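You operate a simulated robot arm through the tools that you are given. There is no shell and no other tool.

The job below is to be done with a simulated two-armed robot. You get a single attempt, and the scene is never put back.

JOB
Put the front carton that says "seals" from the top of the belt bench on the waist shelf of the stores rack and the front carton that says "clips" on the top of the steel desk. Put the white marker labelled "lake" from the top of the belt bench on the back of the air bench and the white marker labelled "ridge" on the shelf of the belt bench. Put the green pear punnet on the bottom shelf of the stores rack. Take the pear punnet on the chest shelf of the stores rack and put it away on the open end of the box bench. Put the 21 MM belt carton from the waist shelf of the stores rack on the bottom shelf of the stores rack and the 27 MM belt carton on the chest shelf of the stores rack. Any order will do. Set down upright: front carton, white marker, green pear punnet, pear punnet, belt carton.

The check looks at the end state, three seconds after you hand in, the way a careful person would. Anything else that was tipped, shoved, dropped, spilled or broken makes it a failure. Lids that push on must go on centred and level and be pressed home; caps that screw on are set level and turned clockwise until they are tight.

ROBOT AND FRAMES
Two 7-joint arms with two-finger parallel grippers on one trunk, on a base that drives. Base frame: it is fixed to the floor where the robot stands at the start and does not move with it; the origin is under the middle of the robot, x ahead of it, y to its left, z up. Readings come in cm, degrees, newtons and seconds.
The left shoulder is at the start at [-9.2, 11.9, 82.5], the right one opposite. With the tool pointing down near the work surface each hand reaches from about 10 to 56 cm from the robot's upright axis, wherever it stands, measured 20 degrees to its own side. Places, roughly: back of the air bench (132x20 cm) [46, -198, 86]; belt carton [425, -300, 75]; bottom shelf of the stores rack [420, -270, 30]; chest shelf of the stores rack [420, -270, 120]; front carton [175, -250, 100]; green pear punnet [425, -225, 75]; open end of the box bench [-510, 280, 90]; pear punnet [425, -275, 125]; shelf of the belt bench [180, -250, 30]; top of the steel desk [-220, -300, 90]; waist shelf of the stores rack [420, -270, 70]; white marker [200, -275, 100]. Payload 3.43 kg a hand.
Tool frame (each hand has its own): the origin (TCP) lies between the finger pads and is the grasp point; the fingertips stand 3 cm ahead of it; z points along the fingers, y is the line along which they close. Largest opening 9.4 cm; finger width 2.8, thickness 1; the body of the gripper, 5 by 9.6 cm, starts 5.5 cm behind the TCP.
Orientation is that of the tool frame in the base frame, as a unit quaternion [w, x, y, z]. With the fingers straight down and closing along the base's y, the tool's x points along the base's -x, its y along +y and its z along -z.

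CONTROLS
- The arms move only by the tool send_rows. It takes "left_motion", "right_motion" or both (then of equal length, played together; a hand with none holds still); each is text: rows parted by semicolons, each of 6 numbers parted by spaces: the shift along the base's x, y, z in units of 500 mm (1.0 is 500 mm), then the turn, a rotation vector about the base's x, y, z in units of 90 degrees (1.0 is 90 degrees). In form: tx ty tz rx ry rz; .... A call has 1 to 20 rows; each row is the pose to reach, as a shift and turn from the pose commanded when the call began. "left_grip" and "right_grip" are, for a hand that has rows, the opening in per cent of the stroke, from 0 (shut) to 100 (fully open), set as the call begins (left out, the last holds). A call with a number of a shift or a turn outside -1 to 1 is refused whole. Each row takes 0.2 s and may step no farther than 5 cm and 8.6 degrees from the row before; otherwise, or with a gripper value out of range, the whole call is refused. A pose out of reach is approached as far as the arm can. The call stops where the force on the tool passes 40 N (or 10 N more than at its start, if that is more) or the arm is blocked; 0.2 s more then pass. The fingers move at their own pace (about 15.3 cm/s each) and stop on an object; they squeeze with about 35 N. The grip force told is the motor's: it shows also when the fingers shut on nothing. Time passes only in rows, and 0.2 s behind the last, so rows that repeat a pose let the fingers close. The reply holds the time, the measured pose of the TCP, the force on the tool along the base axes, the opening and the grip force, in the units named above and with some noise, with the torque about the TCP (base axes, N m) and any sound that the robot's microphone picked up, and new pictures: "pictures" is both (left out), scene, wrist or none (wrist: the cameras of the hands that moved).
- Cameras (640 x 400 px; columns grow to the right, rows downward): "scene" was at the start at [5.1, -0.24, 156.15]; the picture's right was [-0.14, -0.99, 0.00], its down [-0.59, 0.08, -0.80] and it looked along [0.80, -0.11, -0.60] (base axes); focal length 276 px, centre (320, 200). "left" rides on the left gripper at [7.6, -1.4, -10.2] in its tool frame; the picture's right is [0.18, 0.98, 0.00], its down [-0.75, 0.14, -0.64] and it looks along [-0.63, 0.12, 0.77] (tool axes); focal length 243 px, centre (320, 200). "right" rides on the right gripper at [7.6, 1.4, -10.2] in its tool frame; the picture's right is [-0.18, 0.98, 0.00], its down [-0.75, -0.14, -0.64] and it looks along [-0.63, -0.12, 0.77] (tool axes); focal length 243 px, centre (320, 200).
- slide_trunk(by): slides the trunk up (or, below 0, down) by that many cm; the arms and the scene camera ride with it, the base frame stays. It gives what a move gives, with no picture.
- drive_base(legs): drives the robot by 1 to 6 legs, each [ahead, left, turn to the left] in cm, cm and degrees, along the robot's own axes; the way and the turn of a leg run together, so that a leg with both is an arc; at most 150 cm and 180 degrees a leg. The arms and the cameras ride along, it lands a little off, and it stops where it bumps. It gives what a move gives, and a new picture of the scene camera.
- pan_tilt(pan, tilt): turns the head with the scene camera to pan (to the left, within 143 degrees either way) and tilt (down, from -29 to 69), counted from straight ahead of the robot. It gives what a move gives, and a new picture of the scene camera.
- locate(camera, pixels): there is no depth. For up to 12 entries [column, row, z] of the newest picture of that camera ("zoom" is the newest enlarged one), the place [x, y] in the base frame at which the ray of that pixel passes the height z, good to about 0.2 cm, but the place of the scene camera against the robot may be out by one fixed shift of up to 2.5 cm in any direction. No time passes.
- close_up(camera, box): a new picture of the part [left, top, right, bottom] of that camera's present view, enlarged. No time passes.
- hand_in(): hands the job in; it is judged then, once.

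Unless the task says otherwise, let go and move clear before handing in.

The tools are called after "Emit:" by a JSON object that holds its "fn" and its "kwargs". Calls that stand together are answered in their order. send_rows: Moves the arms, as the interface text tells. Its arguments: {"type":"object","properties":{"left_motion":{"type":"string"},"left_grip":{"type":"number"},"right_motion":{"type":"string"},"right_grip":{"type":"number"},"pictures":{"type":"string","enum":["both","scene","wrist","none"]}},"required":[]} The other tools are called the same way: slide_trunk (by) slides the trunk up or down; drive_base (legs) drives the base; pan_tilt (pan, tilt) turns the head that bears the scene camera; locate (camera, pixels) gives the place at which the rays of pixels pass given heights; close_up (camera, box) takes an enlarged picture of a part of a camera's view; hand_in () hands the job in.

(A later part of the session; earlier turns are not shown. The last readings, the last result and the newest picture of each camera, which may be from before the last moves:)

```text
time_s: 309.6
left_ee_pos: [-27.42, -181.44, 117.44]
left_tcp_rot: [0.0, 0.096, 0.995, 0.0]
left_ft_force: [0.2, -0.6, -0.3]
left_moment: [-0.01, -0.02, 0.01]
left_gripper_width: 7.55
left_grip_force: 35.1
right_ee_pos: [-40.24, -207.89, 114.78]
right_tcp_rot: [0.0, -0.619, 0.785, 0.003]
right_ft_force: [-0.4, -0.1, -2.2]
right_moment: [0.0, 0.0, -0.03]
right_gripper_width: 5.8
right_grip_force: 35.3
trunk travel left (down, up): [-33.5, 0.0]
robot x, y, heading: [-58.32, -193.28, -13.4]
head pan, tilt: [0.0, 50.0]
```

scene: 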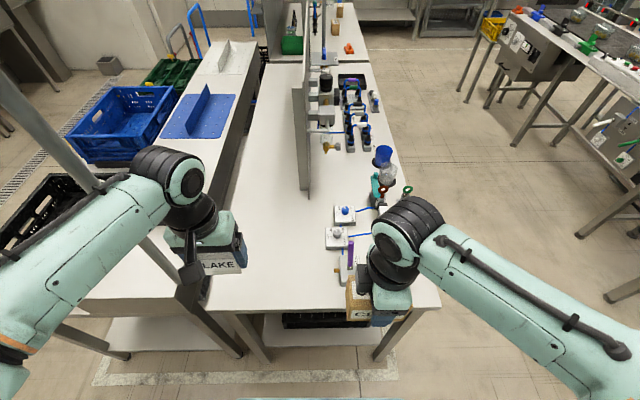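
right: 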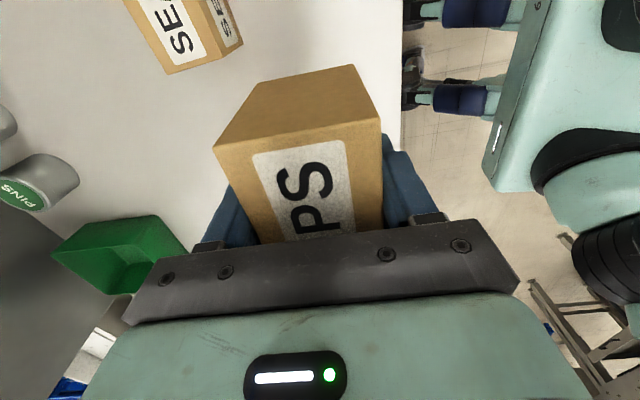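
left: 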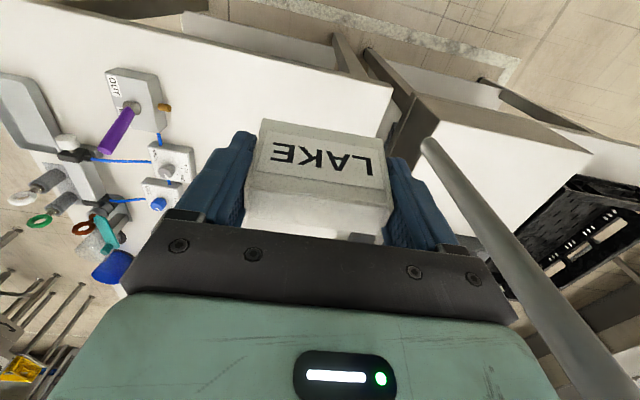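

The pole is ~20 cm from the hand, clear. I lower to z=100 here, move 22 cm ahead over the strip, and look.

Emit:
{"fn": "send_rows", "kwargs": {"left_motion": "0 0 -0.09 0 0 0; 0 0 -0.18 0 0 0; 0 0 -0.27 0 0 0; 0 0 -0.35 0 0 0; 0.09 -0.019 -0.35 0 0 0; 0.18 -0.038 -0.35 0 0 0; 0.27 -0.057 -0.35 0 0 0; 0.36 -0.076 -0.35 0 0 0; 0.438 -0.092 -0.35 0 0 0; 0.438 -0.092 -0.35 0 0 0", "pictures": "both"}}

```text
time_s: 311.8
left_ee_pos: [-5.5, -185.93, 100.0]
left_tcp_rot: [0.0, 0.096, 0.995, 0.0]
left_ft_force: [-0.6, -0.2, 0.1]
left_moment: [0.01, 0.01, -0.03]
left_gripper_width: 7.54
left_grip_force: 34.9
right_ee_pos: [-40.16, -207.81, 114.69]
right_tcp_rot: [0.0, -0.62, 0.785, 0.001]
right_ft_force: [-0.5, -0.7, -1.4]
right_moment: [0.03, -0.03, 0.0]
right_gripper_width: 5.83
right_grip_force: 35.2
trunk travel left (down, up): [-33.5, 0.0]
robot x, y, heading: [-58.16, -193.04, -13.6]
head pan, tilt: [0.0, 50.0]
```

scene: 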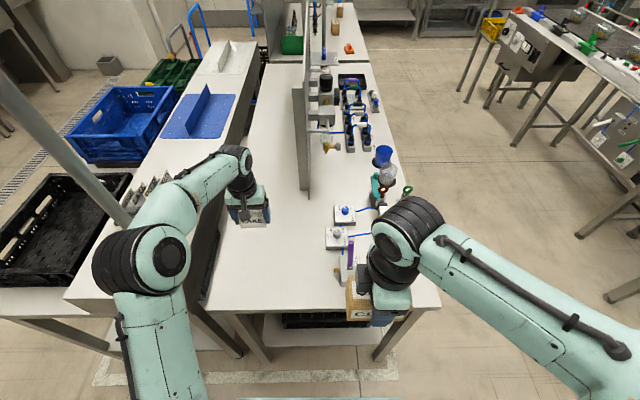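
left: 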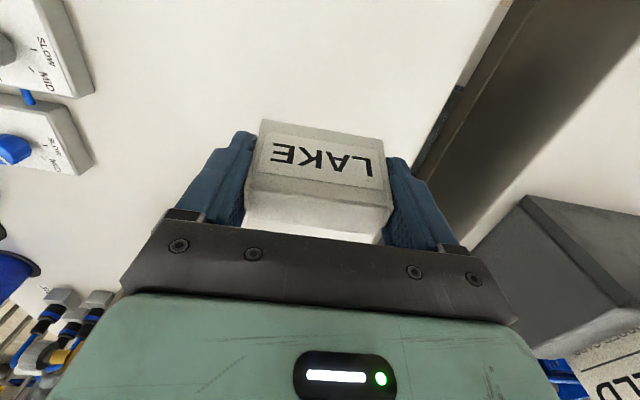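

LAKE hangs over the free strip, 13 cm from the raised box. I lower it to contact.

Emit:
{"fn": "send_rows", "kwargs": {"left_motion": "0 0 -0.08 0 0 0; 0 0 -0.15 0 0 0; 0 0 -0.18 0 0 0; 0 0 -0.188 0 0 0; 0 0 -0.194 0 0 0; 0 0 -0.2 0 0 0; 0 0 -0.206 0 0 0; 0 0 -0.212 0 0 0; 0 0 -0.218 0 0 0; 0 0 -0.224 0 0 0", "pictures": "wrist"}}

```text
time_s: 314.0
left_ee_pos: [-5.34, -186.22, 89.12]
left_tcp_rot: [0.005, 0.095, 0.995, -0.001]
left_ft_force: [2.0, 0.1, 31.8]
left_moment: [0.02, -0.37, 0.04]
left_gripper_width: 7.54
left_grip_force: 34.5
right_ee_pos: [-40.43, -207.78, 114.87]
right_tcp_rot: [0.001, -0.62, 0.785, 0.002]
right_ft_force: [-0.3, -0.5, -2.2]
right_moment: [0.0, 0.0, -0.01]
right_gripper_width: 5.78
right_grip_force: 35.1
trunk travel left (down, up): [-33.5, 0.0]
robot x, y, heading: [-58.44, -193.28, -13.6]
head pan, tilt: [0.0, 50.0]
```

left: 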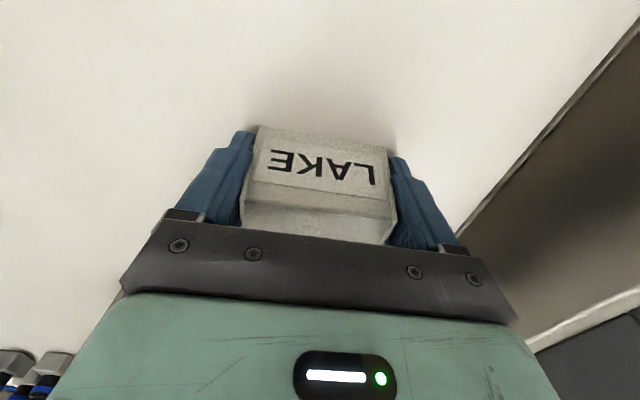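

LAKE is in contact with the bench (32 N). I ease up, open, and rise.

Emit:
{"fn": "send_rows", "kwargs": {"left_motion": "0 0 0.008 0 0 0; 0 0 0.008 0 0 0", "pictures": "none"}}

Emit:
{"fn": "send_rows", "kwargs": {"left_motion": "0 0 0 0 0 0; 0 0 0 0 0 0; 0 0 0 0 0 0; 0 0 0.04 0 0 0; 0 0 0.12 0 0 0; 0 0 0.2 0 0 0; 0 0 0.2 0 0 0", "left_grip": 100, "pictures": "both"}}

```text
time_s: 314.6
left_ee_pos: [-5.45, -186.16, 89.27]
left_tcp_rot: [0.0, 0.096, 0.995, 0.0]
left_ft_force: [5.6, -2.3, 16.8]
left_moment: [-0.23, -0.64, -0.01]
left_gripper_width: 7.53
left_grip_force: 34.5
right_ee_pos: [-40.25, -207.82, 114.9]
right_tcp_rot: [0.0, -0.62, 0.785, 0.003]
right_ft_force: [-0.5, -0.1, -1.9]
right_moment: [0.0, -0.01, 0.01]
right_gripper_width: 5.82
right_grip_force: 34.6
trunk travel left (down, up): [-33.5, 0.0]
robot x, y, heading: [-58.37, -193.35, -12.9]
head pan, tilt: [0.0, 50.0]
```

```text
time_s: 316.2
left_ee_pos: [-5.54, -185.96, 99.27]
left_tcp_rot: [-0.001, 0.096, 0.995, 0.0]
left_ft_force: [0.0, 0.1, 0.4]
left_moment: [-0.05, 0.04, 0.0]
left_gripper_width: 9.4
left_grip_force: 0.1
right_ee_pos: [-40.08, -207.8, 114.82]
right_tcp_rot: [0.0, -0.619, 0.785, 0.003]
right_ft_force: [-0.7, 0.4, -1.5]
right_moment: [-0.02, 0.02, 0.01]
right_gripper_width: 5.82
right_grip_force: 34.9
trunk travel left (down, up): [-33.5, 0.0]
robot x, y, heading: [-58.29, -193.44, -13.3]
head pan, tilt: [0.0, 50.0]
```

scene: 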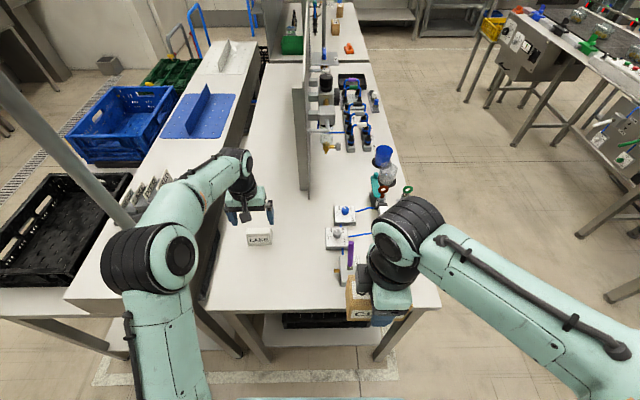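
left: 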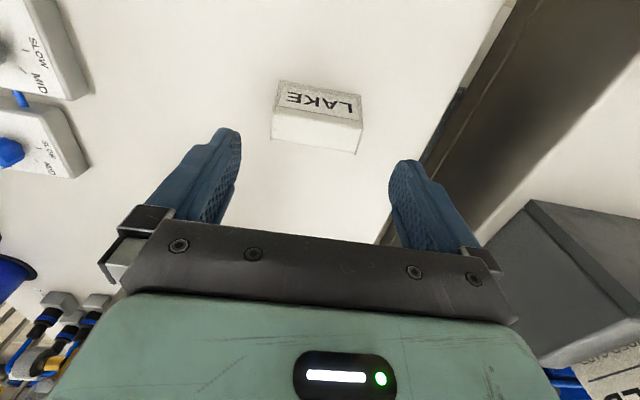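

LAKE stands on the back of the air bench. I retract the left hand and back away.

Emit:
{"fn": "send_rows", "kwargs": {"left_motion": "-0.09 0.019 0.02 0 0 0; -0.18 0.038 0.06 0 0 0; -0.27 0.057 0.1 0 0 0; -0.36 0.076 0.16 0 0 0; -0.438 0.092 0.22 0 0 0; -0.438 0.092 0.22 0 0 0", "pictures": "none"}}

Emit:
{"fn": "drive_base", "kwargs": {"legs": [[-32, 0, 0], [0, -40, 0], [0, 0, -90]]}}

Emit:
{"fn": "pan_tilt", "kwargs": {"pan": 60, "tilt": 25}}

Emit:
{"fn": "pan_tilt", "kwargs": {"pan": -60, "tilt": 25}}

```text
refused: row 2 steps farther than a row can; nothing moved
```

```text
time_s: 325.8
left_ee_pos: [-92.58, -277.55, 99.29]
left_tcp_rot: [0.0, 0.778, 0.628, 0.0]
left_ft_force: [-0.6, -0.3, 0.0]
left_moment: [0.03, -0.03, -0.01]
left_gripper_width: 9.37
left_grip_force: 0.0
right_ee_pos: [-113.7, -242.4, 114.72]
right_tcp_rot: [0.003, 0.126, 0.992, 0.001]
right_ft_force: [0.1, 0.1, -3.3]
right_moment: [0.0, 0.01, 0.01]
right_gripper_width: 5.81
right_grip_force: 35.3
trunk travel left (down, up): [-33.5, 0.0]
robot x, y, heading: [-98.39, -224.46, -104.7]
head pan, tilt: [0.0, 50.0]
```

scene: 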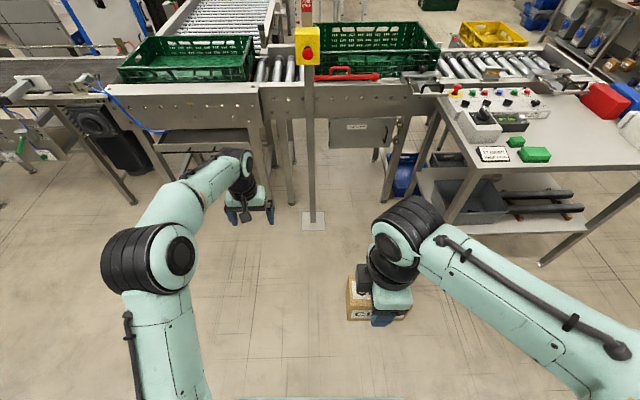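

```text
time_s: 327.1
left_ee_pos: [-92.58, -277.53, 99.37]
left_tcp_rot: [0.0, 0.778, 0.628, 0.001]
left_ft_force: [-0.3, 0.3, -0.2]
left_moment: [-0.05, -0.06, -0.03]
left_gripper_width: 9.39
left_grip_force: 0.1
right_ee_pos: [-113.74, -242.33, 114.79]
right_tcp_rot: [0.002, 0.126, 0.992, 0.002]
right_ft_force: [0.9, 0.4, -1.2]
right_moment: [-0.02, 0.0, -0.02]
right_gripper_width: 5.81
right_grip_force: 35.2
trunk travel left (down, up): [-33.5, 0.0]
robot x, y, heading: [-98.74, -224.43, -104.7]
head pan, tilt: [60.0, 25.0]
```

scene: 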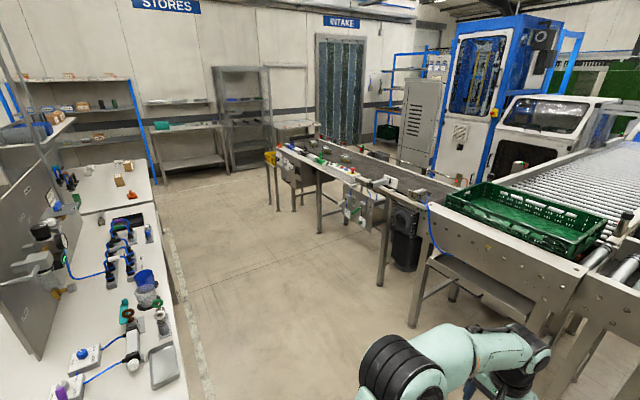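

```text
time_s: 329.1
left_ee_pos: [-92.59, -277.5, 99.26]
left_tcp_rot: [-0.001, 0.778, 0.628, 0.0]
left_ft_force: [0.7, 0.5, 0.6]
left_moment: [-0.03, -0.02, -0.02]
left_gripper_width: 9.4
left_grip_force: 0.0
right_ee_pos: [-113.6, -242.45, 114.76]
right_tcp_rot: [0.002, 0.127, 0.992, 0.002]
right_ft_force: [-0.5, 0.6, -3.5]
right_moment: [0.03, 0.01, -0.02]
right_gripper_width: 5.84
right_grip_force: 34.8
trunk travel left (down, up): [-33.5, 0.0]
robot x, y, heading: [-98.89, -224.36, -104.4]
head pan, tilt: [-60.0, 25.0]
```

scene: 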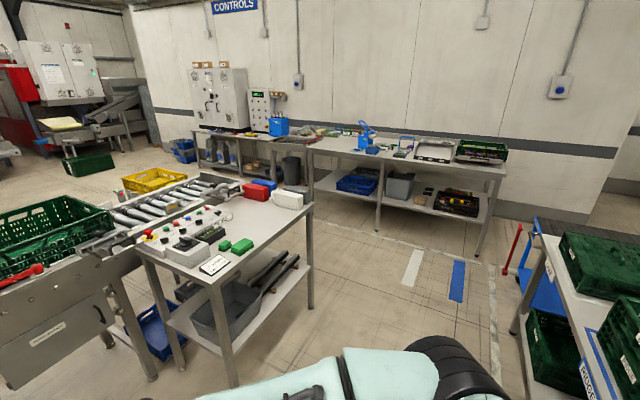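

The last arm move was refused (so the base drove with the left arm extended), but nothing was touched. I check LAKE on the bench, and then examine the steel desk's top.

Emit:
{"fn": "close_up", "kwargs": {"camera": "scene", "box": [120, 160, 340, 300]}}

Emit:
{"fn": "locate", "kwargs": {"camera": "scene", "pixels": [[218, 284, 90], [312, 207, 90], [140, 247, 90], [262, 235, 90], [280, 222, 90], [235, 250, 90], [298, 207, 90], [235, 386, 0], [311, 308, 0], [270, 212, 90]]}}

Emit:
{"fn": "pan_tilt", "kwargs": {"pan": 105, "tilt": 30}}

```text
2.86 times, centred on (230, 230) of scene
```

zoom: 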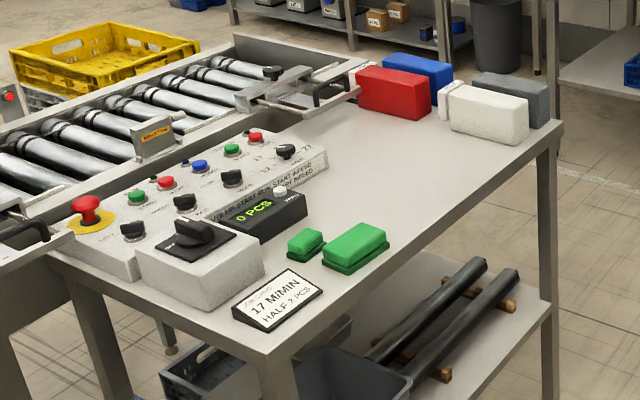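

```text
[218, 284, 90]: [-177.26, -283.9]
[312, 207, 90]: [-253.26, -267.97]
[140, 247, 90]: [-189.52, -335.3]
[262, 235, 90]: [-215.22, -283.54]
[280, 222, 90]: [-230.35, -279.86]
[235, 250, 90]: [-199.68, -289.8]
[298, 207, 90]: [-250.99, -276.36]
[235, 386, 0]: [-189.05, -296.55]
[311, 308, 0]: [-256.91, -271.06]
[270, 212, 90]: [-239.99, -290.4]
```

```text
time_s: 331.6
left_ee_pos: [-92.51, -277.59, 99.39]
left_tcp_rot: [0.0, 0.777, 0.629, 0.0]
left_ft_force: [-0.7, 0.5, -0.1]
left_moment: [-0.01, 0.02, 0.0]
left_gripper_width: 9.4
left_grip_force: 0.1
right_ee_pos: [-113.62, -242.33, 114.77]
right_tcp_rot: [0.002, 0.126, 0.992, 0.003]
right_ft_force: [0.6, -0.6, -2.5]
right_moment: [-0.01, 0.03, 0.02]
right_gripper_width: 5.83
right_grip_force: 34.9
trunk travel left (down, up): [-33.5, 0.0]
robot x, y, heading: [-98.5, -224.59, -104.3]
head pan, tilt: [105.0, 30.0]
```

scene: 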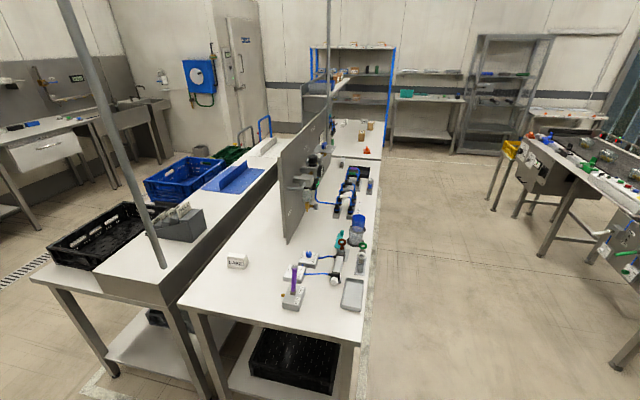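

LAKE is in place at (237,262), nothing disturbed. The desk has a free area near (-222,-287); I retract the left hand first.

Emit:
{"fn": "send_rows", "kwargs": {"left_motion": "0.02 0.075 0.03 0 0 0; 0.04 0.15 0.06 0 0 0; 0.06 0.225 0.1 0 0 0; 0.08 0.3 0.14 0 0 0; 0.1 0.375 0.18 0 0 0; 0.11 0.426 0.2 0 0 0", "pictures": "none"}}

```text
time_s: 333.1
left_ee_pos: [-87.05, -256.3, 109.47]
left_tcp_rot: [0.0, 0.777, 0.629, 0.0]
left_ft_force: [-0.3, 0.3, -0.1]
left_moment: [-0.01, 0.03, 0.0]
left_gripper_width: 9.41
left_grip_force: 0.0
right_ee_pos: [-113.76, -242.29, 114.85]
right_tcp_rot: [0.002, 0.126, 0.992, 0.001]
right_ft_force: [0.4, 0.4, -2.4]
right_moment: [0.02, 0.01, 0.0]
right_gripper_width: 5.82
right_grip_force: 34.7
trunk travel left (down, up): [-33.5, 0.0]
robot x, y, heading: [-98.55, -224.6, -104.6]
head pan, tilt: [105.0, 30.0]
```

Now I move right along the desk's north side, stopping short of it.

Emit:
{"fn": "drive_base", "kwargs": {"legs": [[0, -95, 0], [30, 0, 0]]}}

Emit:
{"fn": "pan_tilt", "kwargs": {"pan": -10, "tilt": 45}}

```text
time_s: 343.4
left_ee_pos: [-187.45, -261.01, 109.33]
left_tcp_rot: [0.001, 0.78, 0.626, -0.001]
left_ft_force: [0.3, 0.3, -0.7]
left_moment: [0.0, 0.01, -0.02]
left_gripper_width: 9.42
left_grip_force: 0.0
right_ee_pos: [-213.96, -246.87, 114.75]
right_tcp_rot: [0.002, 0.131, 0.991, 0.001]
right_ft_force: [0.4, 0.0, -1.9]
right_moment: [0.02, -0.02, 0.01]
right_gripper_width: 5.81
right_grip_force: 35.2
trunk travel left (down, up): [-33.5, 0.0]
robot x, y, heading: [-198.68, -229.55, -105.1]
head pan, tilt: [105.0, 30.0]
```

scene: 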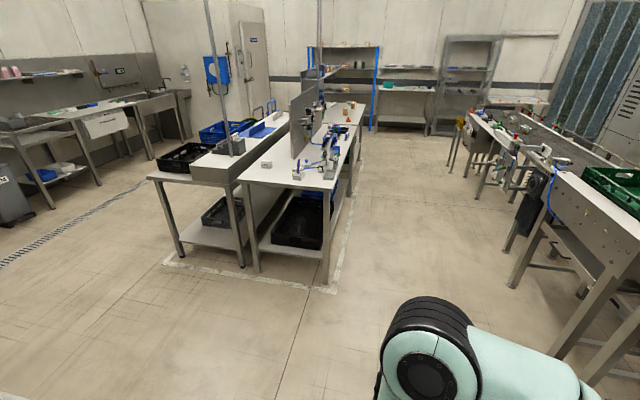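

```text
time_s: 345.4
left_ee_pos: [-187.52, -261.03, 109.35]
left_tcp_rot: [0.001, 0.78, 0.625, 0.0]
left_ft_force: [-0.5, 0.3, 0.5]
left_moment: [-0.02, 0.0, -0.01]
left_gripper_width: 9.42
left_grip_force: 0.0
right_ee_pos: [-214.01, -246.96, 114.81]
right_tcp_rot: [0.002, 0.131, 0.991, 0.002]
right_ft_force: [0.9, -0.5, -2.0]
right_moment: [-0.01, 0.01, -0.01]
right_gripper_width: 5.81
right_grip_force: 34.8
trunk travel left (down, up): [-33.5, 0.0]
robot x, y, heading: [-198.83, -229.2, -105.0]
head pan, tilt: [-10.0, 45.0]
```

scene: 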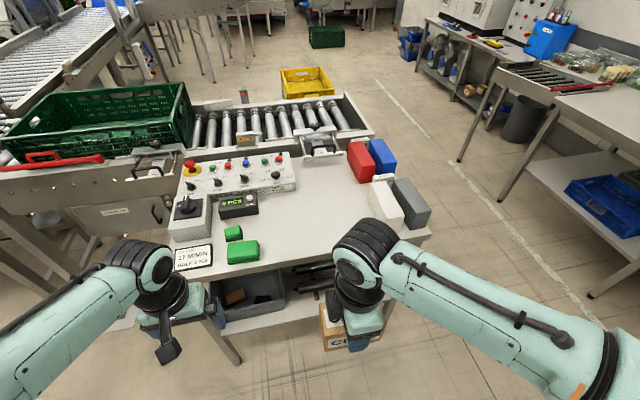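

The free area is around pixel (310,220), between the green box and the white block. I locate it and the neighbours.

Emit:
{"fn": "locate", "kwargs": {"camera": "scene", "pixels": [[310, 222, 90], [262, 262, 90], [260, 240, 90], [372, 210, 90], [405, 230, 90], [215, 275, 90], [430, 235, 90], [330, 185, 90], [290, 265, 90], [225, 218, 90]]}}

Emit:
{"fn": "close_up", "kwargs": {"camera": "scene", "box": [160, 130, 440, 305]}}

```text
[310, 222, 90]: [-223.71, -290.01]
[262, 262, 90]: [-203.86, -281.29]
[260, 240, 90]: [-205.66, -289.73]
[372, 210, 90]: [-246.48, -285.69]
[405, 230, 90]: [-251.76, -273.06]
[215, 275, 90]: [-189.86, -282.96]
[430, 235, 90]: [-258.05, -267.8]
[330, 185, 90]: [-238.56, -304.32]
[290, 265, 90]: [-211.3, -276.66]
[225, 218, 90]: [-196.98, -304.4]
```

```text
2.29 times, centred on (300, 218) of scene
```

zoom: 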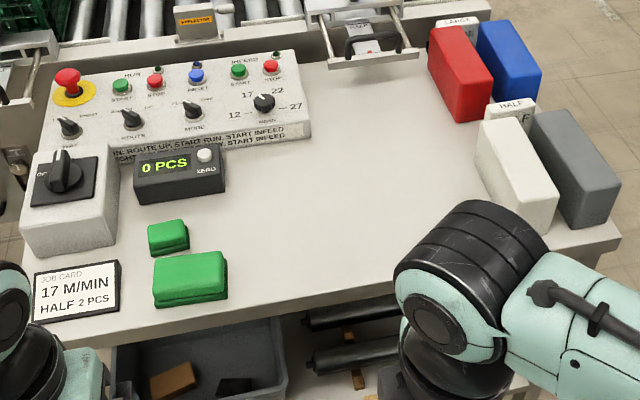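

I drive 16 cm ahead and bring CLIPS over the free area at (-223,-289).

Emit:
{"fn": "drive_base", "kwargs": {"legs": [[16, 0, 0]]}}

```text
time_s: 346.8
left_ee_pos: [-191.53, -276.45, 109.37]
left_tcp_rot: [0.0, 0.78, 0.626, 0.0]
left_ft_force: [-0.1, 0.2, 0.1]
left_moment: [-0.01, 0.0, 0.02]
left_gripper_width: 9.42
left_grip_force: 0.1
right_ee_pos: [-218.2, -262.35, 114.71]
right_tcp_rot: [0.002, 0.129, 0.992, 0.001]
right_ft_force: [0.7, -0.8, -3.1]
right_moment: [-0.01, 0.06, -0.01]
right_gripper_width: 5.81
right_grip_force: 34.5
trunk travel left (down, up): [-33.5, 0.0]
robot x, y, heading: [-202.93, -244.49, -104.9]
head pan, tilt: [-10.0, 45.0]
```

scene: 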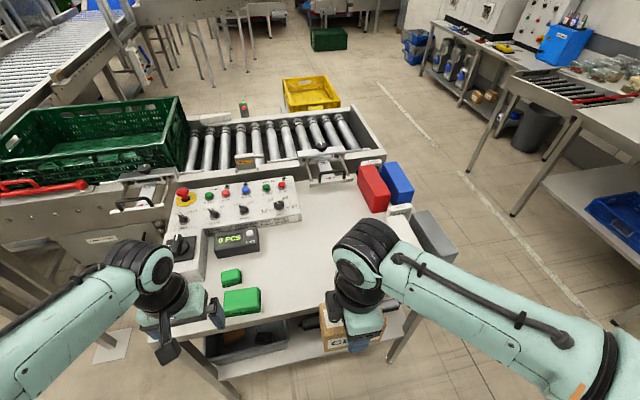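

Emit:
{"fn": "send_rows", "kwargs": {"right_motion": "-0.015 -0.076 -0.033 0 0 0; -0.03 -0.152 -0.066 0 0 0; -0.045 -0.228 -0.1 0 0 0; -0.06 -0.304 -0.133 0 0 0; -0.075 -0.38 -0.166 0 0 0; -0.09 -0.456 -0.2 0 0 0; -0.106 -0.533 -0.234 0 0 0; -0.106 -0.533 -0.234 0 0 0", "pictures": "both"}}

```text
time_s: 348.6
left_ee_pos: [-191.65, -276.36, 109.4]
left_tcp_rot: [-0.001, 0.78, 0.626, 0.0]
left_ft_force: [0.4, 0.4, -0.4]
left_moment: [0.01, 0.01, 0.04]
left_gripper_width: 9.4
left_grip_force: 0.0
right_ee_pos: [-223.66, -289.03, 103.01]
right_tcp_rot: [0.001, 0.13, 0.992, 0.001]
right_ft_force: [0.6, 0.8, -2.3]
right_moment: [-0.06, 0.03, 0.01]
right_gripper_width: 5.81
right_grip_force: 35.0
trunk travel left (down, up): [-33.5, 0.0]
robot x, y, heading: [-203.39, -245.04, -104.8]
head pan, tilt: [-10.0, 45.0]
```

scene: 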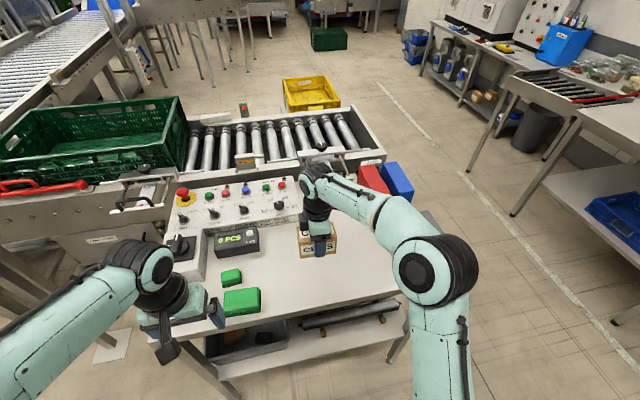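
right: 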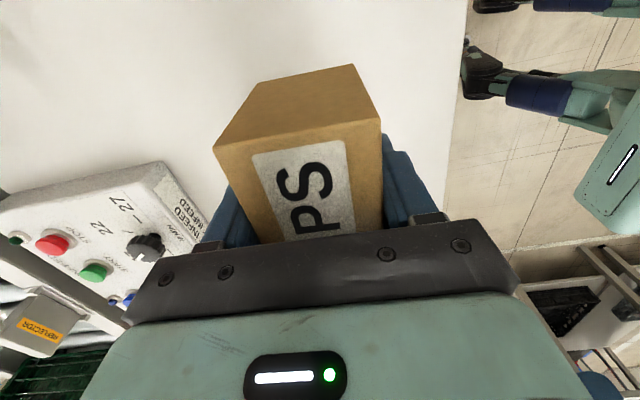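

CLIPS hangs over clear desk surface. I lower it to contact.

Emit:
{"fn": "send_rows", "kwargs": {"right_motion": "0 0 -0.08 0 0 0; 0 0 -0.15 0 0 0; 0 0 -0.165 0 0 0; 0 0 -0.173 0 0 0; 0 0 -0.181 0 0 0; 0 0 -0.189 0 0 0; 0 0 -0.197 0 0 0; 0 0 -0.205 0 0 0; 0 0 -0.213 0 0 0; 0 0 -0.221 0 0 0", "pictures": "wrist"}}

```text
time_s: 350.6
left_ee_pos: [-191.49, -276.45, 109.45]
left_tcp_rot: [0.0, 0.779, 0.626, 0.001]
left_ft_force: [0.2, -0.4, 0.5]
left_moment: [-0.02, 0.03, 0.01]
left_gripper_width: 9.4
left_grip_force: 0.0
right_ee_pos: [-223.38, -289.09, 93.08]
right_tcp_rot: [0.003, 0.13, 0.991, -0.004]
right_ft_force: [-0.2, 2.8, 13.9]
right_moment: [0.66, 0.29, -0.06]
right_gripper_width: 5.8
right_grip_force: 35.1
trunk travel left (down, up): [-33.5, 0.0]
robot x, y, heading: [-203.17, -245.17, -104.9]
head pan, tilt: [-10.0, 45.0]
stopped in row 9 (right hand): the force on the tool passed its limit at 44 N (the readings are from after the stop); the commanded pose is now the measured one
```

right: 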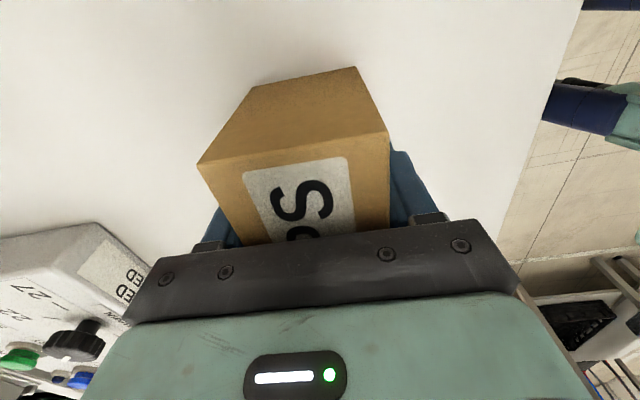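

Contact at TCP z 93.1. I ease up 2 mm and open, then rise.

Emit:
{"fn": "send_rows", "kwargs": {"right_motion": "0 0 0.004 0 0 0; 0 0 0.004 0 0 0; 0 0 0.004 0 0 0; 0 0 0.004 0 0 0; 0 0 0.06 0 0 0; 0 0 0.14 0 0 0; 0 0 0.22 0 0 0; 0 0 0.22 0 0 0", "right_grip": 100, "pictures": "both"}}

```text
time_s: 352.4
left_ee_pos: [-191.63, -276.55, 109.44]
left_tcp_rot: [0.0, 0.78, 0.626, 0.001]
left_ft_force: [0.7, 0.2, 0.5]
left_moment: [-0.01, -0.02, 0.0]
left_gripper_width: 9.39
left_grip_force: 0.1
right_ee_pos: [-223.3, -288.99, 104.18]
right_tcp_rot: [0.003, 0.129, 0.992, -0.002]
right_ft_force: [0.0, 0.7, 0.2]
right_moment: [-0.01, 0.0, -0.04]
right_gripper_width: 9.42
right_grip_force: 0.1
trunk travel left (down, up): [-33.5, 0.0]
robot x, y, heading: [-203.2, -244.87, -104.7]
head pan, tilt: [-10.0, 45.0]
```

scene: 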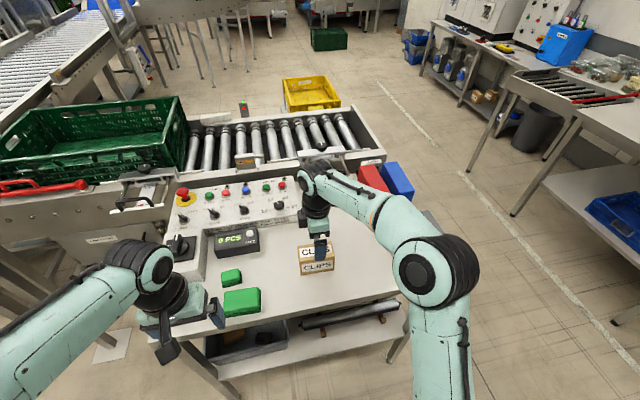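
right: 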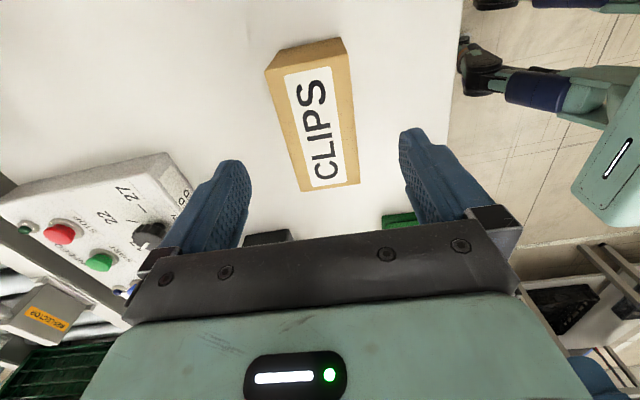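

CLIPS stands on the steel desk. I retract the right hand.

Emit:
{"fn": "send_rows", "kwargs": {"right_motion": "0.0217 0.08 0.02 0 0 0; 0.0434 0.16 0.04 0 0 0; 0.065 0.24 0.06 0 0 0; 0.087 0.32 0.08 0 0 0; 0.108 0.4 0.1 0 0 0; 0.13 0.48 0.12 0 0 0; 0.13 0.48 0.12 0 0 0", "pictures": "none"}}

```text
time_s: 354.0
left_ee_pos: [-191.63, -276.6, 109.41]
left_tcp_rot: [-0.001, 0.78, 0.626, 0.0]
left_ft_force: [0.1, 0.0, 0.5]
left_moment: [0.02, 0.0, 0.03]
left_gripper_width: 9.39
left_grip_force: 0.0
right_ee_pos: [-216.84, -265.23, 109.62]
right_tcp_rot: [0.002, 0.13, 0.992, -0.001]
right_ft_force: [-0.8, -0.7, 0.4]
right_moment: [0.0, 0.0, 0.01]
right_gripper_width: 9.39
right_grip_force: 0.0
trunk travel left (down, up): [-33.5, 0.0]
robot x, y, heading: [-203.2, -245.11, -104.9]
head pan, tilt: [-10.0, 45.0]
```

Clear. I back away from the desk, turn around, and return east along the corridor.

Emit:
{"fn": "drive_base", "kwargs": {"legs": [[-25, 0, 0], [0, 0, 180]]}}

Emit:
{"fn": "pan_tilt", "kwargs": {"pan": -70, "tilt": 30}}

```text
time_s: 363.2
left_ee_pos: [-208.52, -189.12, 109.47]
left_tcp_rot: [0.0, -0.63, 0.776, -0.001]
left_ft_force: [0.1, 0.6, -0.7]
left_moment: [0.02, 0.0, 0.02]
left_gripper_width: 9.4
left_grip_force: 0.1
right_ee_pos: [-182.93, -200.35, 109.7]
right_tcp_rot: [-0.002, 0.992, -0.124, -0.003]
right_ft_force: [-0.6, 0.2, 1.1]
right_moment: [0.02, -0.03, -0.02]
right_gripper_width: 9.4
right_grip_force: 0.0
trunk travel left (down, up): [-33.5, 0.0]
robot x, y, heading: [-196.56, -221.05, 76.3]
head pan, tilt: [-10.0, 45.0]
```

scene: 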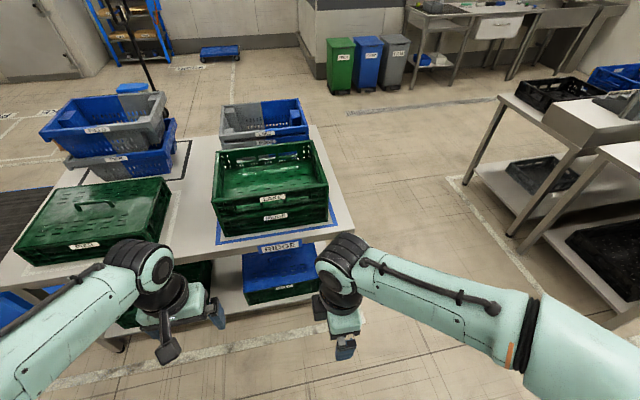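

```text
time_s: 364.5
left_ee_pos: [-208.46, -189.28, 109.4]
left_tcp_rot: [0.001, -0.631, 0.776, 0.001]
left_ft_force: [-0.2, 0.0, -0.5]
left_moment: [0.01, 0.03, -0.02]
left_gripper_width: 9.41
left_grip_force: 0.0
right_ee_pos: [-182.96, -200.36, 109.65]
right_tcp_rot: [-0.002, 0.992, -0.124, -0.003]
right_ft_force: [-0.4, 0.2, -0.8]
right_moment: [0.01, -0.01, -0.02]
right_gripper_width: 9.39
right_grip_force: 0.0
trunk travel left (down, up): [-33.5, 0.0]
robot x, y, heading: [-196.59, -220.6, 75.9]
head pan, tilt: [-70.0, 30.0]
```

scene: 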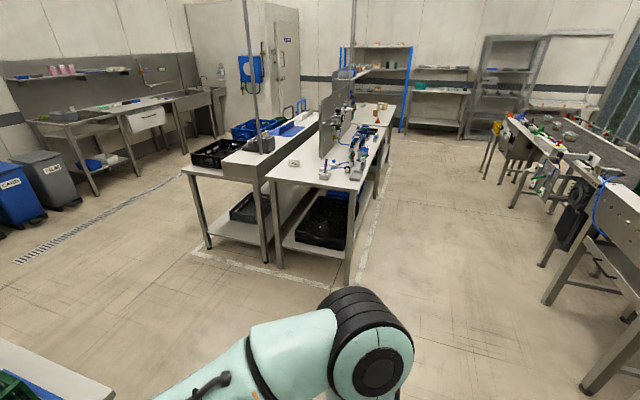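

The way is clear. I drive east along the corridor to the front of SEALS.

Emit:
{"fn": "drive_base", "kwargs": {"legs": [[0, -100, 0], [-32, -20, 0], [0, -150, 0], [0, -95, 0]]}}

Emit:
{"fn": "pan_tilt", "kwargs": {"pan": 0, "tilt": 40}}

```text
time_s: 397.1
left_ee_pos: [141.61, -308.99, 109.42]
left_tcp_rot: [0.0, -0.632, 0.775, 0.001]
left_ft_force: [-0.4, 0.5, 0.6]
left_moment: [0.0, 0.01, -0.01]
left_gripper_width: 9.42
left_grip_force: 0.1
right_ee_pos: [167.13, -319.97, 109.59]
right_tcp_rot: [-0.002, 0.992, -0.122, -0.003]
right_ft_force: [-0.3, -0.1, 0.4]
right_moment: [0.01, -0.02, 0.02]
right_gripper_width: 9.38
right_grip_force: 0.0
trunk travel left (down, up): [-33.5, 0.0]
robot x, y, heading: [153.32, -340.59, 76.2]
head pan, tilt: [-70.0, 30.0]
```

scene: 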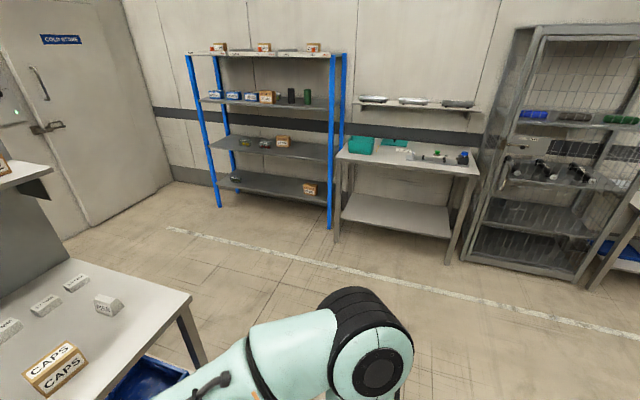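

```text
time_s: 398.5
left_ee_pos: [141.66, -308.98, 109.43]
left_tcp_rot: [0.0, -0.632, 0.775, 0.0]
left_ft_force: [-0.6, -0.5, -0.5]
left_moment: [0.0, -0.01, -0.01]
left_gripper_width: 9.38
left_grip_force: 0.1
right_ee_pos: [167.13, -320.08, 109.69]
right_tcp_rot: [-0.003, 0.993, -0.122, -0.003]
right_ft_force: [0.1, 0.1, -0.8]
right_moment: [0.02, -0.02, 0.0]
right_gripper_width: 9.4
right_grip_force: 0.0
trunk travel left (down, up): [-33.5, 0.0]
robot x, y, heading: [153.56, -340.73, 76.1]
head pan, tilt: [0.0, 40.0]
```

scene: 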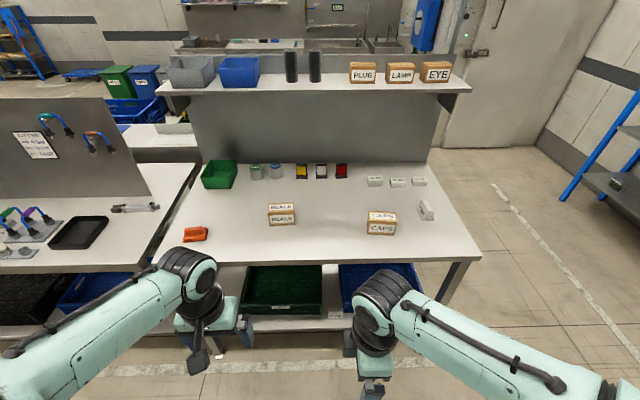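

I rotate the left tool by -87° so that it closes front-to-back on SEALS.

Emit:
{"fn": "send_rows", "kwargs": {"left_motion": "0.022 0.02 0 0 0 -0.09; 0.044 0.04 0 0 0 -0.18; 0.066 0.06 0 0 0 -0.27; 0.088 0.08 0 0 0 -0.36; 0.11 0.1 0 0 0 -0.45; 0.132 0.12 0 0 0 -0.54; 0.154 0.14 0 0 0 -0.63; 0.176 0.16 0 0 0 -0.72; 0.198 0.18 0 0 0 -0.81; 0.22 0.2 -0.03 0 0 -0.9; 0.23 0.215 -0.06 0 0 -0.97; 0.23 0.215 -0.08 0 0 -0.97", "pictures": "none"}}

```text
time_s: 401.1
left_ee_pos: [153.21, -298.21, 105.5]
left_tcp_rot: [0.0, 0.078, 0.997, 0.0]
left_ft_force: [0.1, -0.7, -0.1]
left_moment: [0.0, 0.0, -0.02]
left_gripper_width: 9.39
left_grip_force: 0.0
right_ee_pos: [167.11, -319.99, 109.63]
right_tcp_rot: [-0.003, 0.993, -0.122, -0.003]
right_ft_force: [0.4, 0.5, 0.1]
right_moment: [0.03, -0.01, -0.02]
right_gripper_width: 9.42
right_grip_force: 0.1
trunk travel left (down, up): [-33.5, 0.0]
robot x, y, heading: [153.59, -340.48, 76.0]
head pan, tilt: [0.0, 40.0]
```

Emit:
{"fn": "drive_base", "kwargs": {"legs": [[33, 0, 0]]}}

Emit:
{"fn": "send_rows", "kwargs": {"left_motion": "0 0 0 0 0 0", "pictures": "wrist"}}

Emit:
{"fn": "close_up", "kwargs": {"camera": "left", "box": [280, 0, 640, 225]}}

```text
time_s: 403.3
left_ee_pos: [160.96, -266.49, 105.44]
left_tcp_rot: [0.001, 0.076, 0.997, -0.001]
left_ft_force: [0.3, -0.2, 0.3]
left_moment: [0.0, -0.03, 0.01]
left_gripper_width: 9.4
left_grip_force: 0.0
right_ee_pos: [174.93, -288.24, 109.59]
right_tcp_rot: [-0.001, 0.993, -0.12, -0.003]
right_ft_force: [-0.3, -0.1, -0.2]
right_moment: [-0.01, 0.0, 0.02]
right_gripper_width: 9.43
right_grip_force: 0.1
trunk travel left (down, up): [-33.5, 0.0]
robot x, y, heading: [161.58, -308.62, 76.1]
head pan, tilt: [0.0, 40.0]
```

scene: 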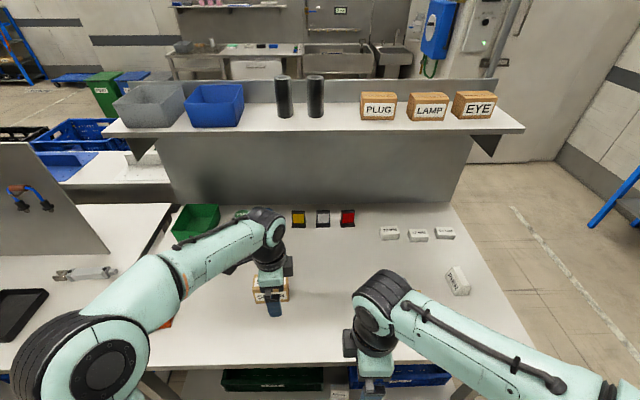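

```text
time_s: 403.7
left_ee_pos: [160.9, -266.64, 105.6]
left_tcp_rot: [0.0, 0.076, 0.997, 0.0]
left_ft_force: [-0.3, 0.0, -0.6]
left_moment: [0.0, 0.01, 0.03]
left_gripper_width: 9.4
left_grip_force: 0.0
right_ee_pos: [174.95, -288.24, 109.58]
right_tcp_rot: [-0.002, 0.993, -0.12, -0.003]
right_ft_force: [0.2, 0.4, 0.2]
right_moment: [0.03, 0.0, 0.02]
right_gripper_width: 9.41
right_grip_force: 0.1
trunk travel left (down, up): [-33.5, 0.0]
robot x, y, heading: [161.37, -308.67, 76.3]
head pan, tilt: [0.0, 40.0]
```

left: 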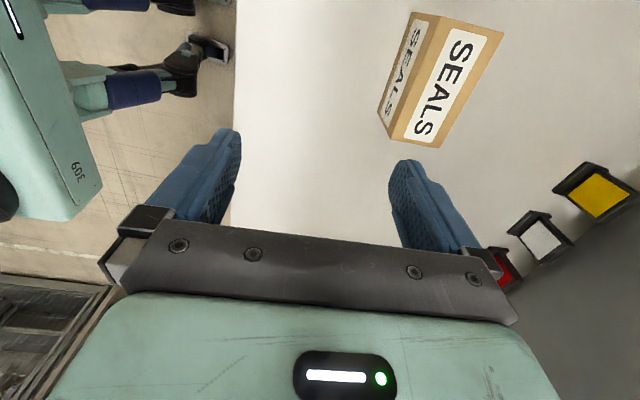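

```text
1.78 times, centred on (460, 112) of left
```

zoom: 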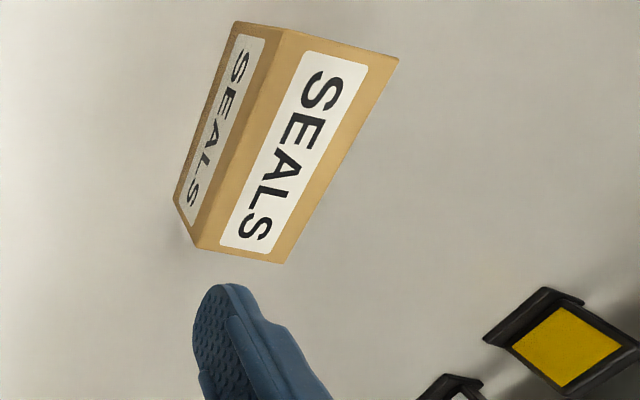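

Emit:
{"fn": "locate", "kwargs": {"camera": "zoom", "pixels": [[282, 27, 94], [398, 58, 94], [285, 262, 94], [197, 249, 94], [237, 21, 86.7], [174, 202, 86.7]]}}

```text
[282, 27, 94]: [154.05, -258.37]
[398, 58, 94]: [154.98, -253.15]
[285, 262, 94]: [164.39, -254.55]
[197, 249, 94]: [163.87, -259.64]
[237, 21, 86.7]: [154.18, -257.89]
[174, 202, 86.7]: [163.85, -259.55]
```

SEALS is centred at (159.3,-256.4), turned to 82°. I move over it and descend to TCP z≈90.2.

Emit:
{"fn": "send_rows", "kwargs": {"left_motion": "0 0 -0.06 0 0 0; 0 0 -0.1 0 0 0; -0.016 0.1 -0.1 0 0 0; -0.032 0.204 -0.1 0 0 0; -0.032 0.204 -0.1 0 0 0; -0.032 0.204 -0.18 0 0 0; -0.032 0.204 -0.26 0 0 0; -0.032 0.204 -0.308 0 0 0; -0.032 0.204 -0.308 0 0 0", "pictures": "wrist"}}

```text
refused: row 3 steps farther than a row can; nothing moved
```

Emit:
{"fn": "send_rows", "kwargs": {"left_motion": "0 0 -0.06 0 0 0; 0 0 -0.1 0 0 0; -0.01 0.07 -0.1 0 0 0; -0.021 0.14 -0.1 0 0 0; -0.032 0.204 -0.1 0 0 0; -0.032 0.204 -0.1 0 0 0; -0.032 0.204 -0.18 0 0 0; -0.032 0.204 -0.26 0 0 0; -0.032 0.204 -0.308 0 0 0; -0.032 0.204 -0.308 0 0 0", "pictures": "wrist"}}

```text
time_s: 405.9
left_ee_pos: [159.39, -256.19, 90.0]
left_tcp_rot: [0.0, 0.076, 0.997, -0.001]
left_ft_force: [0.4, -0.3, -0.2]
left_moment: [-0.02, -0.01, 0.01]
left_gripper_width: 9.4
left_grip_force: 0.1
right_ee_pos: [174.97, -288.17, 109.62]
right_tcp_rot: [-0.001, 0.993, -0.12, -0.003]
right_ft_force: [0.4, -0.7, 0.7]
right_moment: [-0.03, 0.02, -0.04]
right_gripper_width: 9.4
right_grip_force: 0.1
trunk travel left (down, up): [-33.5, 0.0]
robot x, y, heading: [161.61, -308.58, 76.1]
head pan, tilt: [0.0, 40.0]
```

left: 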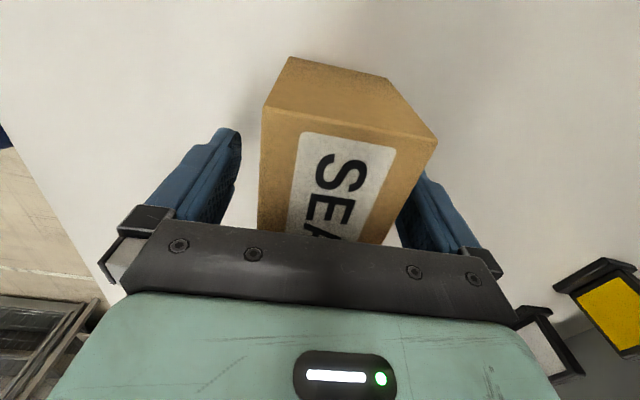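

SEALS is between the left fingers. I close and lift.

Emit:
{"fn": "send_rows", "kwargs": {"left_motion": "0 0 0 0 0 0; 0 0 0 0 0 0; 0 0 0 0 0 0; 0 0 0 0 0 0; 0 0 0.04 0 0 0; 0 0 0.1 0 0 0; 0 -0.03 0.18 0 0 0; 0 -0.1 0.24 0 0 0; 0 -0.18 0.28 0 0 0; 0 -0.26 0.3 0 0 0; 0 -0.34 0.3 0 0 0", "left_grip": 20, "pictures": "both"}}

```text
time_s: 408.3
left_ee_pos: [159.3, -273.55, 105.0]
left_tcp_rot: [0.0, 0.074, 0.997, 0.0]
left_ft_force: [0.5, 0.1, -2.1]
left_moment: [0.05, -0.03, 0.01]
left_gripper_width: 5.83
left_grip_force: 35.4
right_ee_pos: [174.92, -288.31, 109.61]
right_tcp_rot: [-0.003, 0.993, -0.121, -0.003]
right_ft_force: [-0.3, 0.7, 0.2]
right_moment: [0.01, 0.05, 0.01]
right_gripper_width: 9.4
right_grip_force: 0.0
trunk travel left (down, up): [-33.5, 0.0]
robot x, y, heading: [161.16, -309.08, 76.4]
head pan, tilt: [0.0, 40.0]
```

scene: 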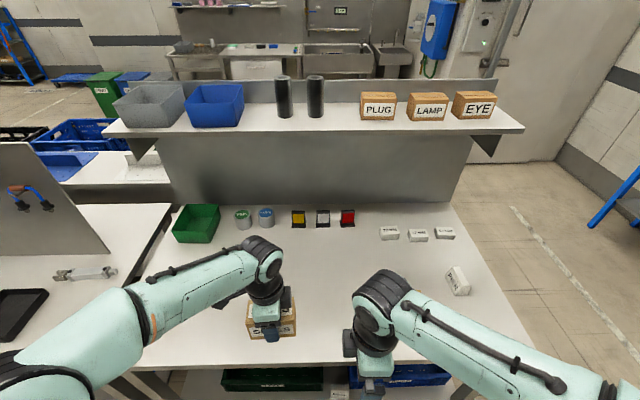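
left: 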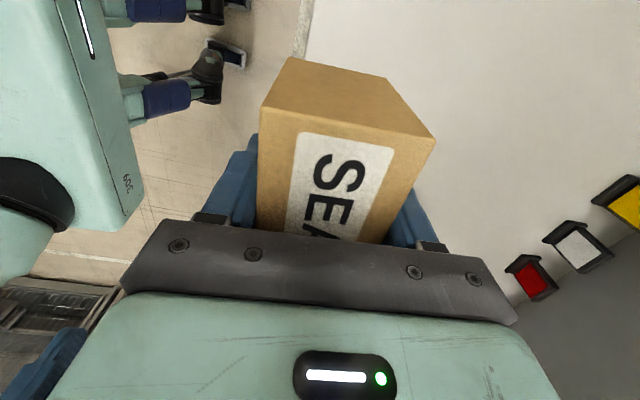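

SEALS is held (5.83 cm). I back away from the bench and drive round to the rack.

Emit:
{"fn": "drive_base", "kwargs": {"legs": [[-30, 0, 0], [10, -130, 0], [0, 0, -89.5]]}}

Emit:
{"fn": "pan_tilt", "kwargs": {"pan": 0, "tilt": 35}}

```text
time_s: 425.3
left_ee_pos: [317.35, -357.15, 105.06]
left_tcp_rot: [0.0, 0.755, 0.656, 0.0]
left_ft_force: [-0.1, 0.5, -1.6]
left_moment: [0.04, 0.02, -0.02]
left_gripper_width: 5.8
left_grip_force: 35.0
right_ee_pos: [302.82, -372.95, 109.69]
right_tcp_rot: [0.004, -0.622, 0.783, 0.002]
right_ft_force: [0.6, 0.3, -0.5]
right_moment: [0.0, 0.01, -0.02]
right_gripper_width: 9.39
right_grip_force: 0.0
trunk travel left (down, up): [-33.5, 0.0]
robot x, y, heading: [282.46, -359.66, -13.0]
head pan, tilt: [0.0, 40.0]
```

scene: 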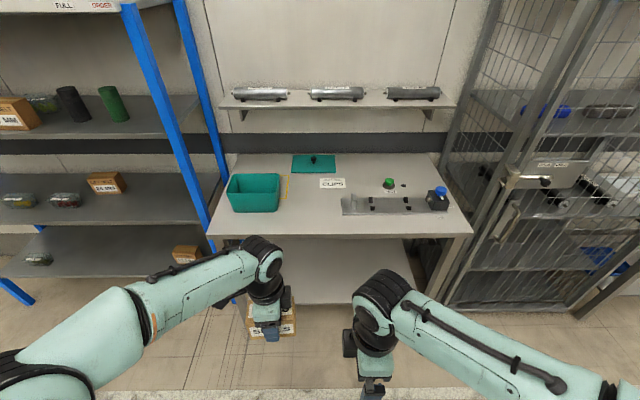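

```text
time_s: 426.0
left_ee_pos: [317.38, -357.17, 105.06]
left_tcp_rot: [-0.001, 0.755, 0.656, -0.001]
left_ft_force: [-0.3, -0.3, -1.2]
left_moment: [0.01, 0.01, -0.01]
left_gripper_width: 5.81
left_grip_force: 34.5
right_ee_pos: [302.92, -372.94, 109.66]
right_tcp_rot: [0.004, -0.622, 0.783, 0.001]
right_ft_force: [-0.3, 0.6, -1.0]
right_moment: [-0.02, 0.0, -0.02]
right_gripper_width: 9.38
right_grip_force: 0.0
trunk travel left (down, up): [-33.5, 0.0]
robot x, y, heading: [282.11, -359.96, -13.3]
head pan, tilt: [0.0, 35.0]
```

scene: 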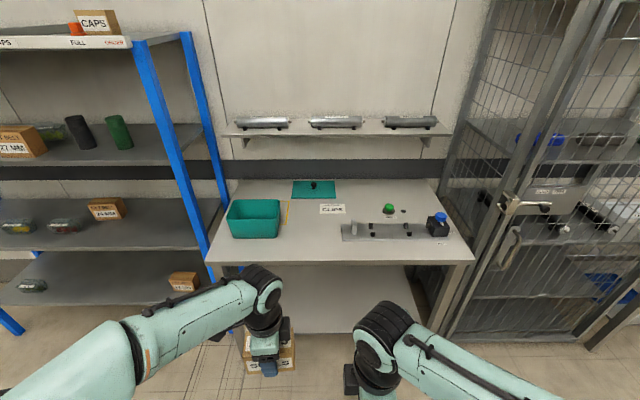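

I strafe left and approach the rack, stopping ~55 cm before it, then lower the trunk and tuck the right hand.

Emit:
{"fn": "drive_base", "kwargs": {"legs": [[0, 82, 0], [33, 0, 0]]}}

Emit:
{"fn": "slide_trunk", "kwargs": {"by": -20.5}}

Emit:
{"fn": "send_rows", "kwargs": {"right_motion": "-0.05 -0.05 0 0 0 0; -0.1 -0.1 0 0 0 0; -0.16 -0.15 0 0 0 0; -0.18 -0.18 0 0 0 0; -0.18 -0.18 0 0 0 0", "pictures": "scene"}}

```text
time_s: 435.3
left_ee_pos: [368.08, -286.11, 105.06]
left_tcp_rot: [-0.001, 0.759, 0.651, 0.0]
left_ft_force: [0.0, 0.1, -3.2]
left_moment: [0.0, -0.02, -0.01]
left_gripper_width: 5.81
left_grip_force: 34.9
right_ee_pos: [353.45, -301.65, 109.7]
right_tcp_rot: [0.004, -0.616, 0.788, 0.0]
right_ft_force: [-0.7, 0.3, -0.1]
right_moment: [-0.01, -0.01, 0.02]
right_gripper_width: 9.41
right_grip_force: 0.1
trunk travel left (down, up): [-33.5, 0.0]
robot x, y, heading: [333.24, -287.95, -13.8]
head pan, tilt: [0.0, 35.0]
```

scene: 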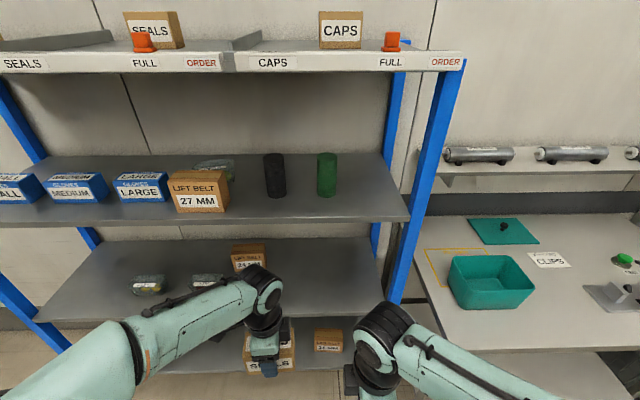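

```text
time_s: 437.5
left_ee_pos: [368.12, -286.21, 84.68]
left_tcp_rot: [0.0, 0.76, 0.65, 0.0]
left_ft_force: [0.3, -1.0, -1.6]
left_moment: [0.02, 0.02, -0.03]
left_gripper_width: 5.81
left_grip_force: 34.8
right_ee_pos: [353.5, -301.68, 89.17]
right_tcp_rot: [0.004, -0.616, 0.787, 0.001]
right_ft_force: [0.7, 1.2, -0.6]
right_moment: [0.01, -0.01, -0.01]
right_gripper_width: 9.41
right_grip_force: 0.1
trunk travel left (down, up): [-13.0, 20.5]
robot x, y, heading: [332.79, -288.03, -13.7]
head pan, tilt: [0.0, 35.0]
```

```text
time_s: 438.7
left_ee_pos: [368.19, -286.26, 84.51]
left_tcp_rot: [-0.001, 0.759, 0.651, 0.0]
left_ft_force: [0.0, 0.0, -1.9]
left_moment: [-0.02, -0.04, 0.04]
left_gripper_width: 5.81
left_grip_force: 34.9
right_ee_pos: [344.41, -310.66, 89.08]
right_tcp_rot: [0.003, -0.616, 0.788, 0.0]
right_ft_force: [1.0, 0.4, -0.1]
right_moment: [0.01, -0.03, -0.01]
right_gripper_width: 9.39
right_grip_force: 0.0
trunk travel left (down, up): [-13.0, 20.5]
robot x, y, heading: [332.76, -288.1, -13.8]
head pan, tilt: [0.0, 35.0]
```

scene: 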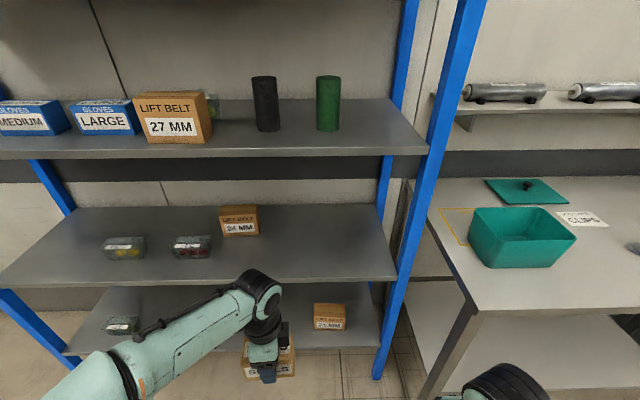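

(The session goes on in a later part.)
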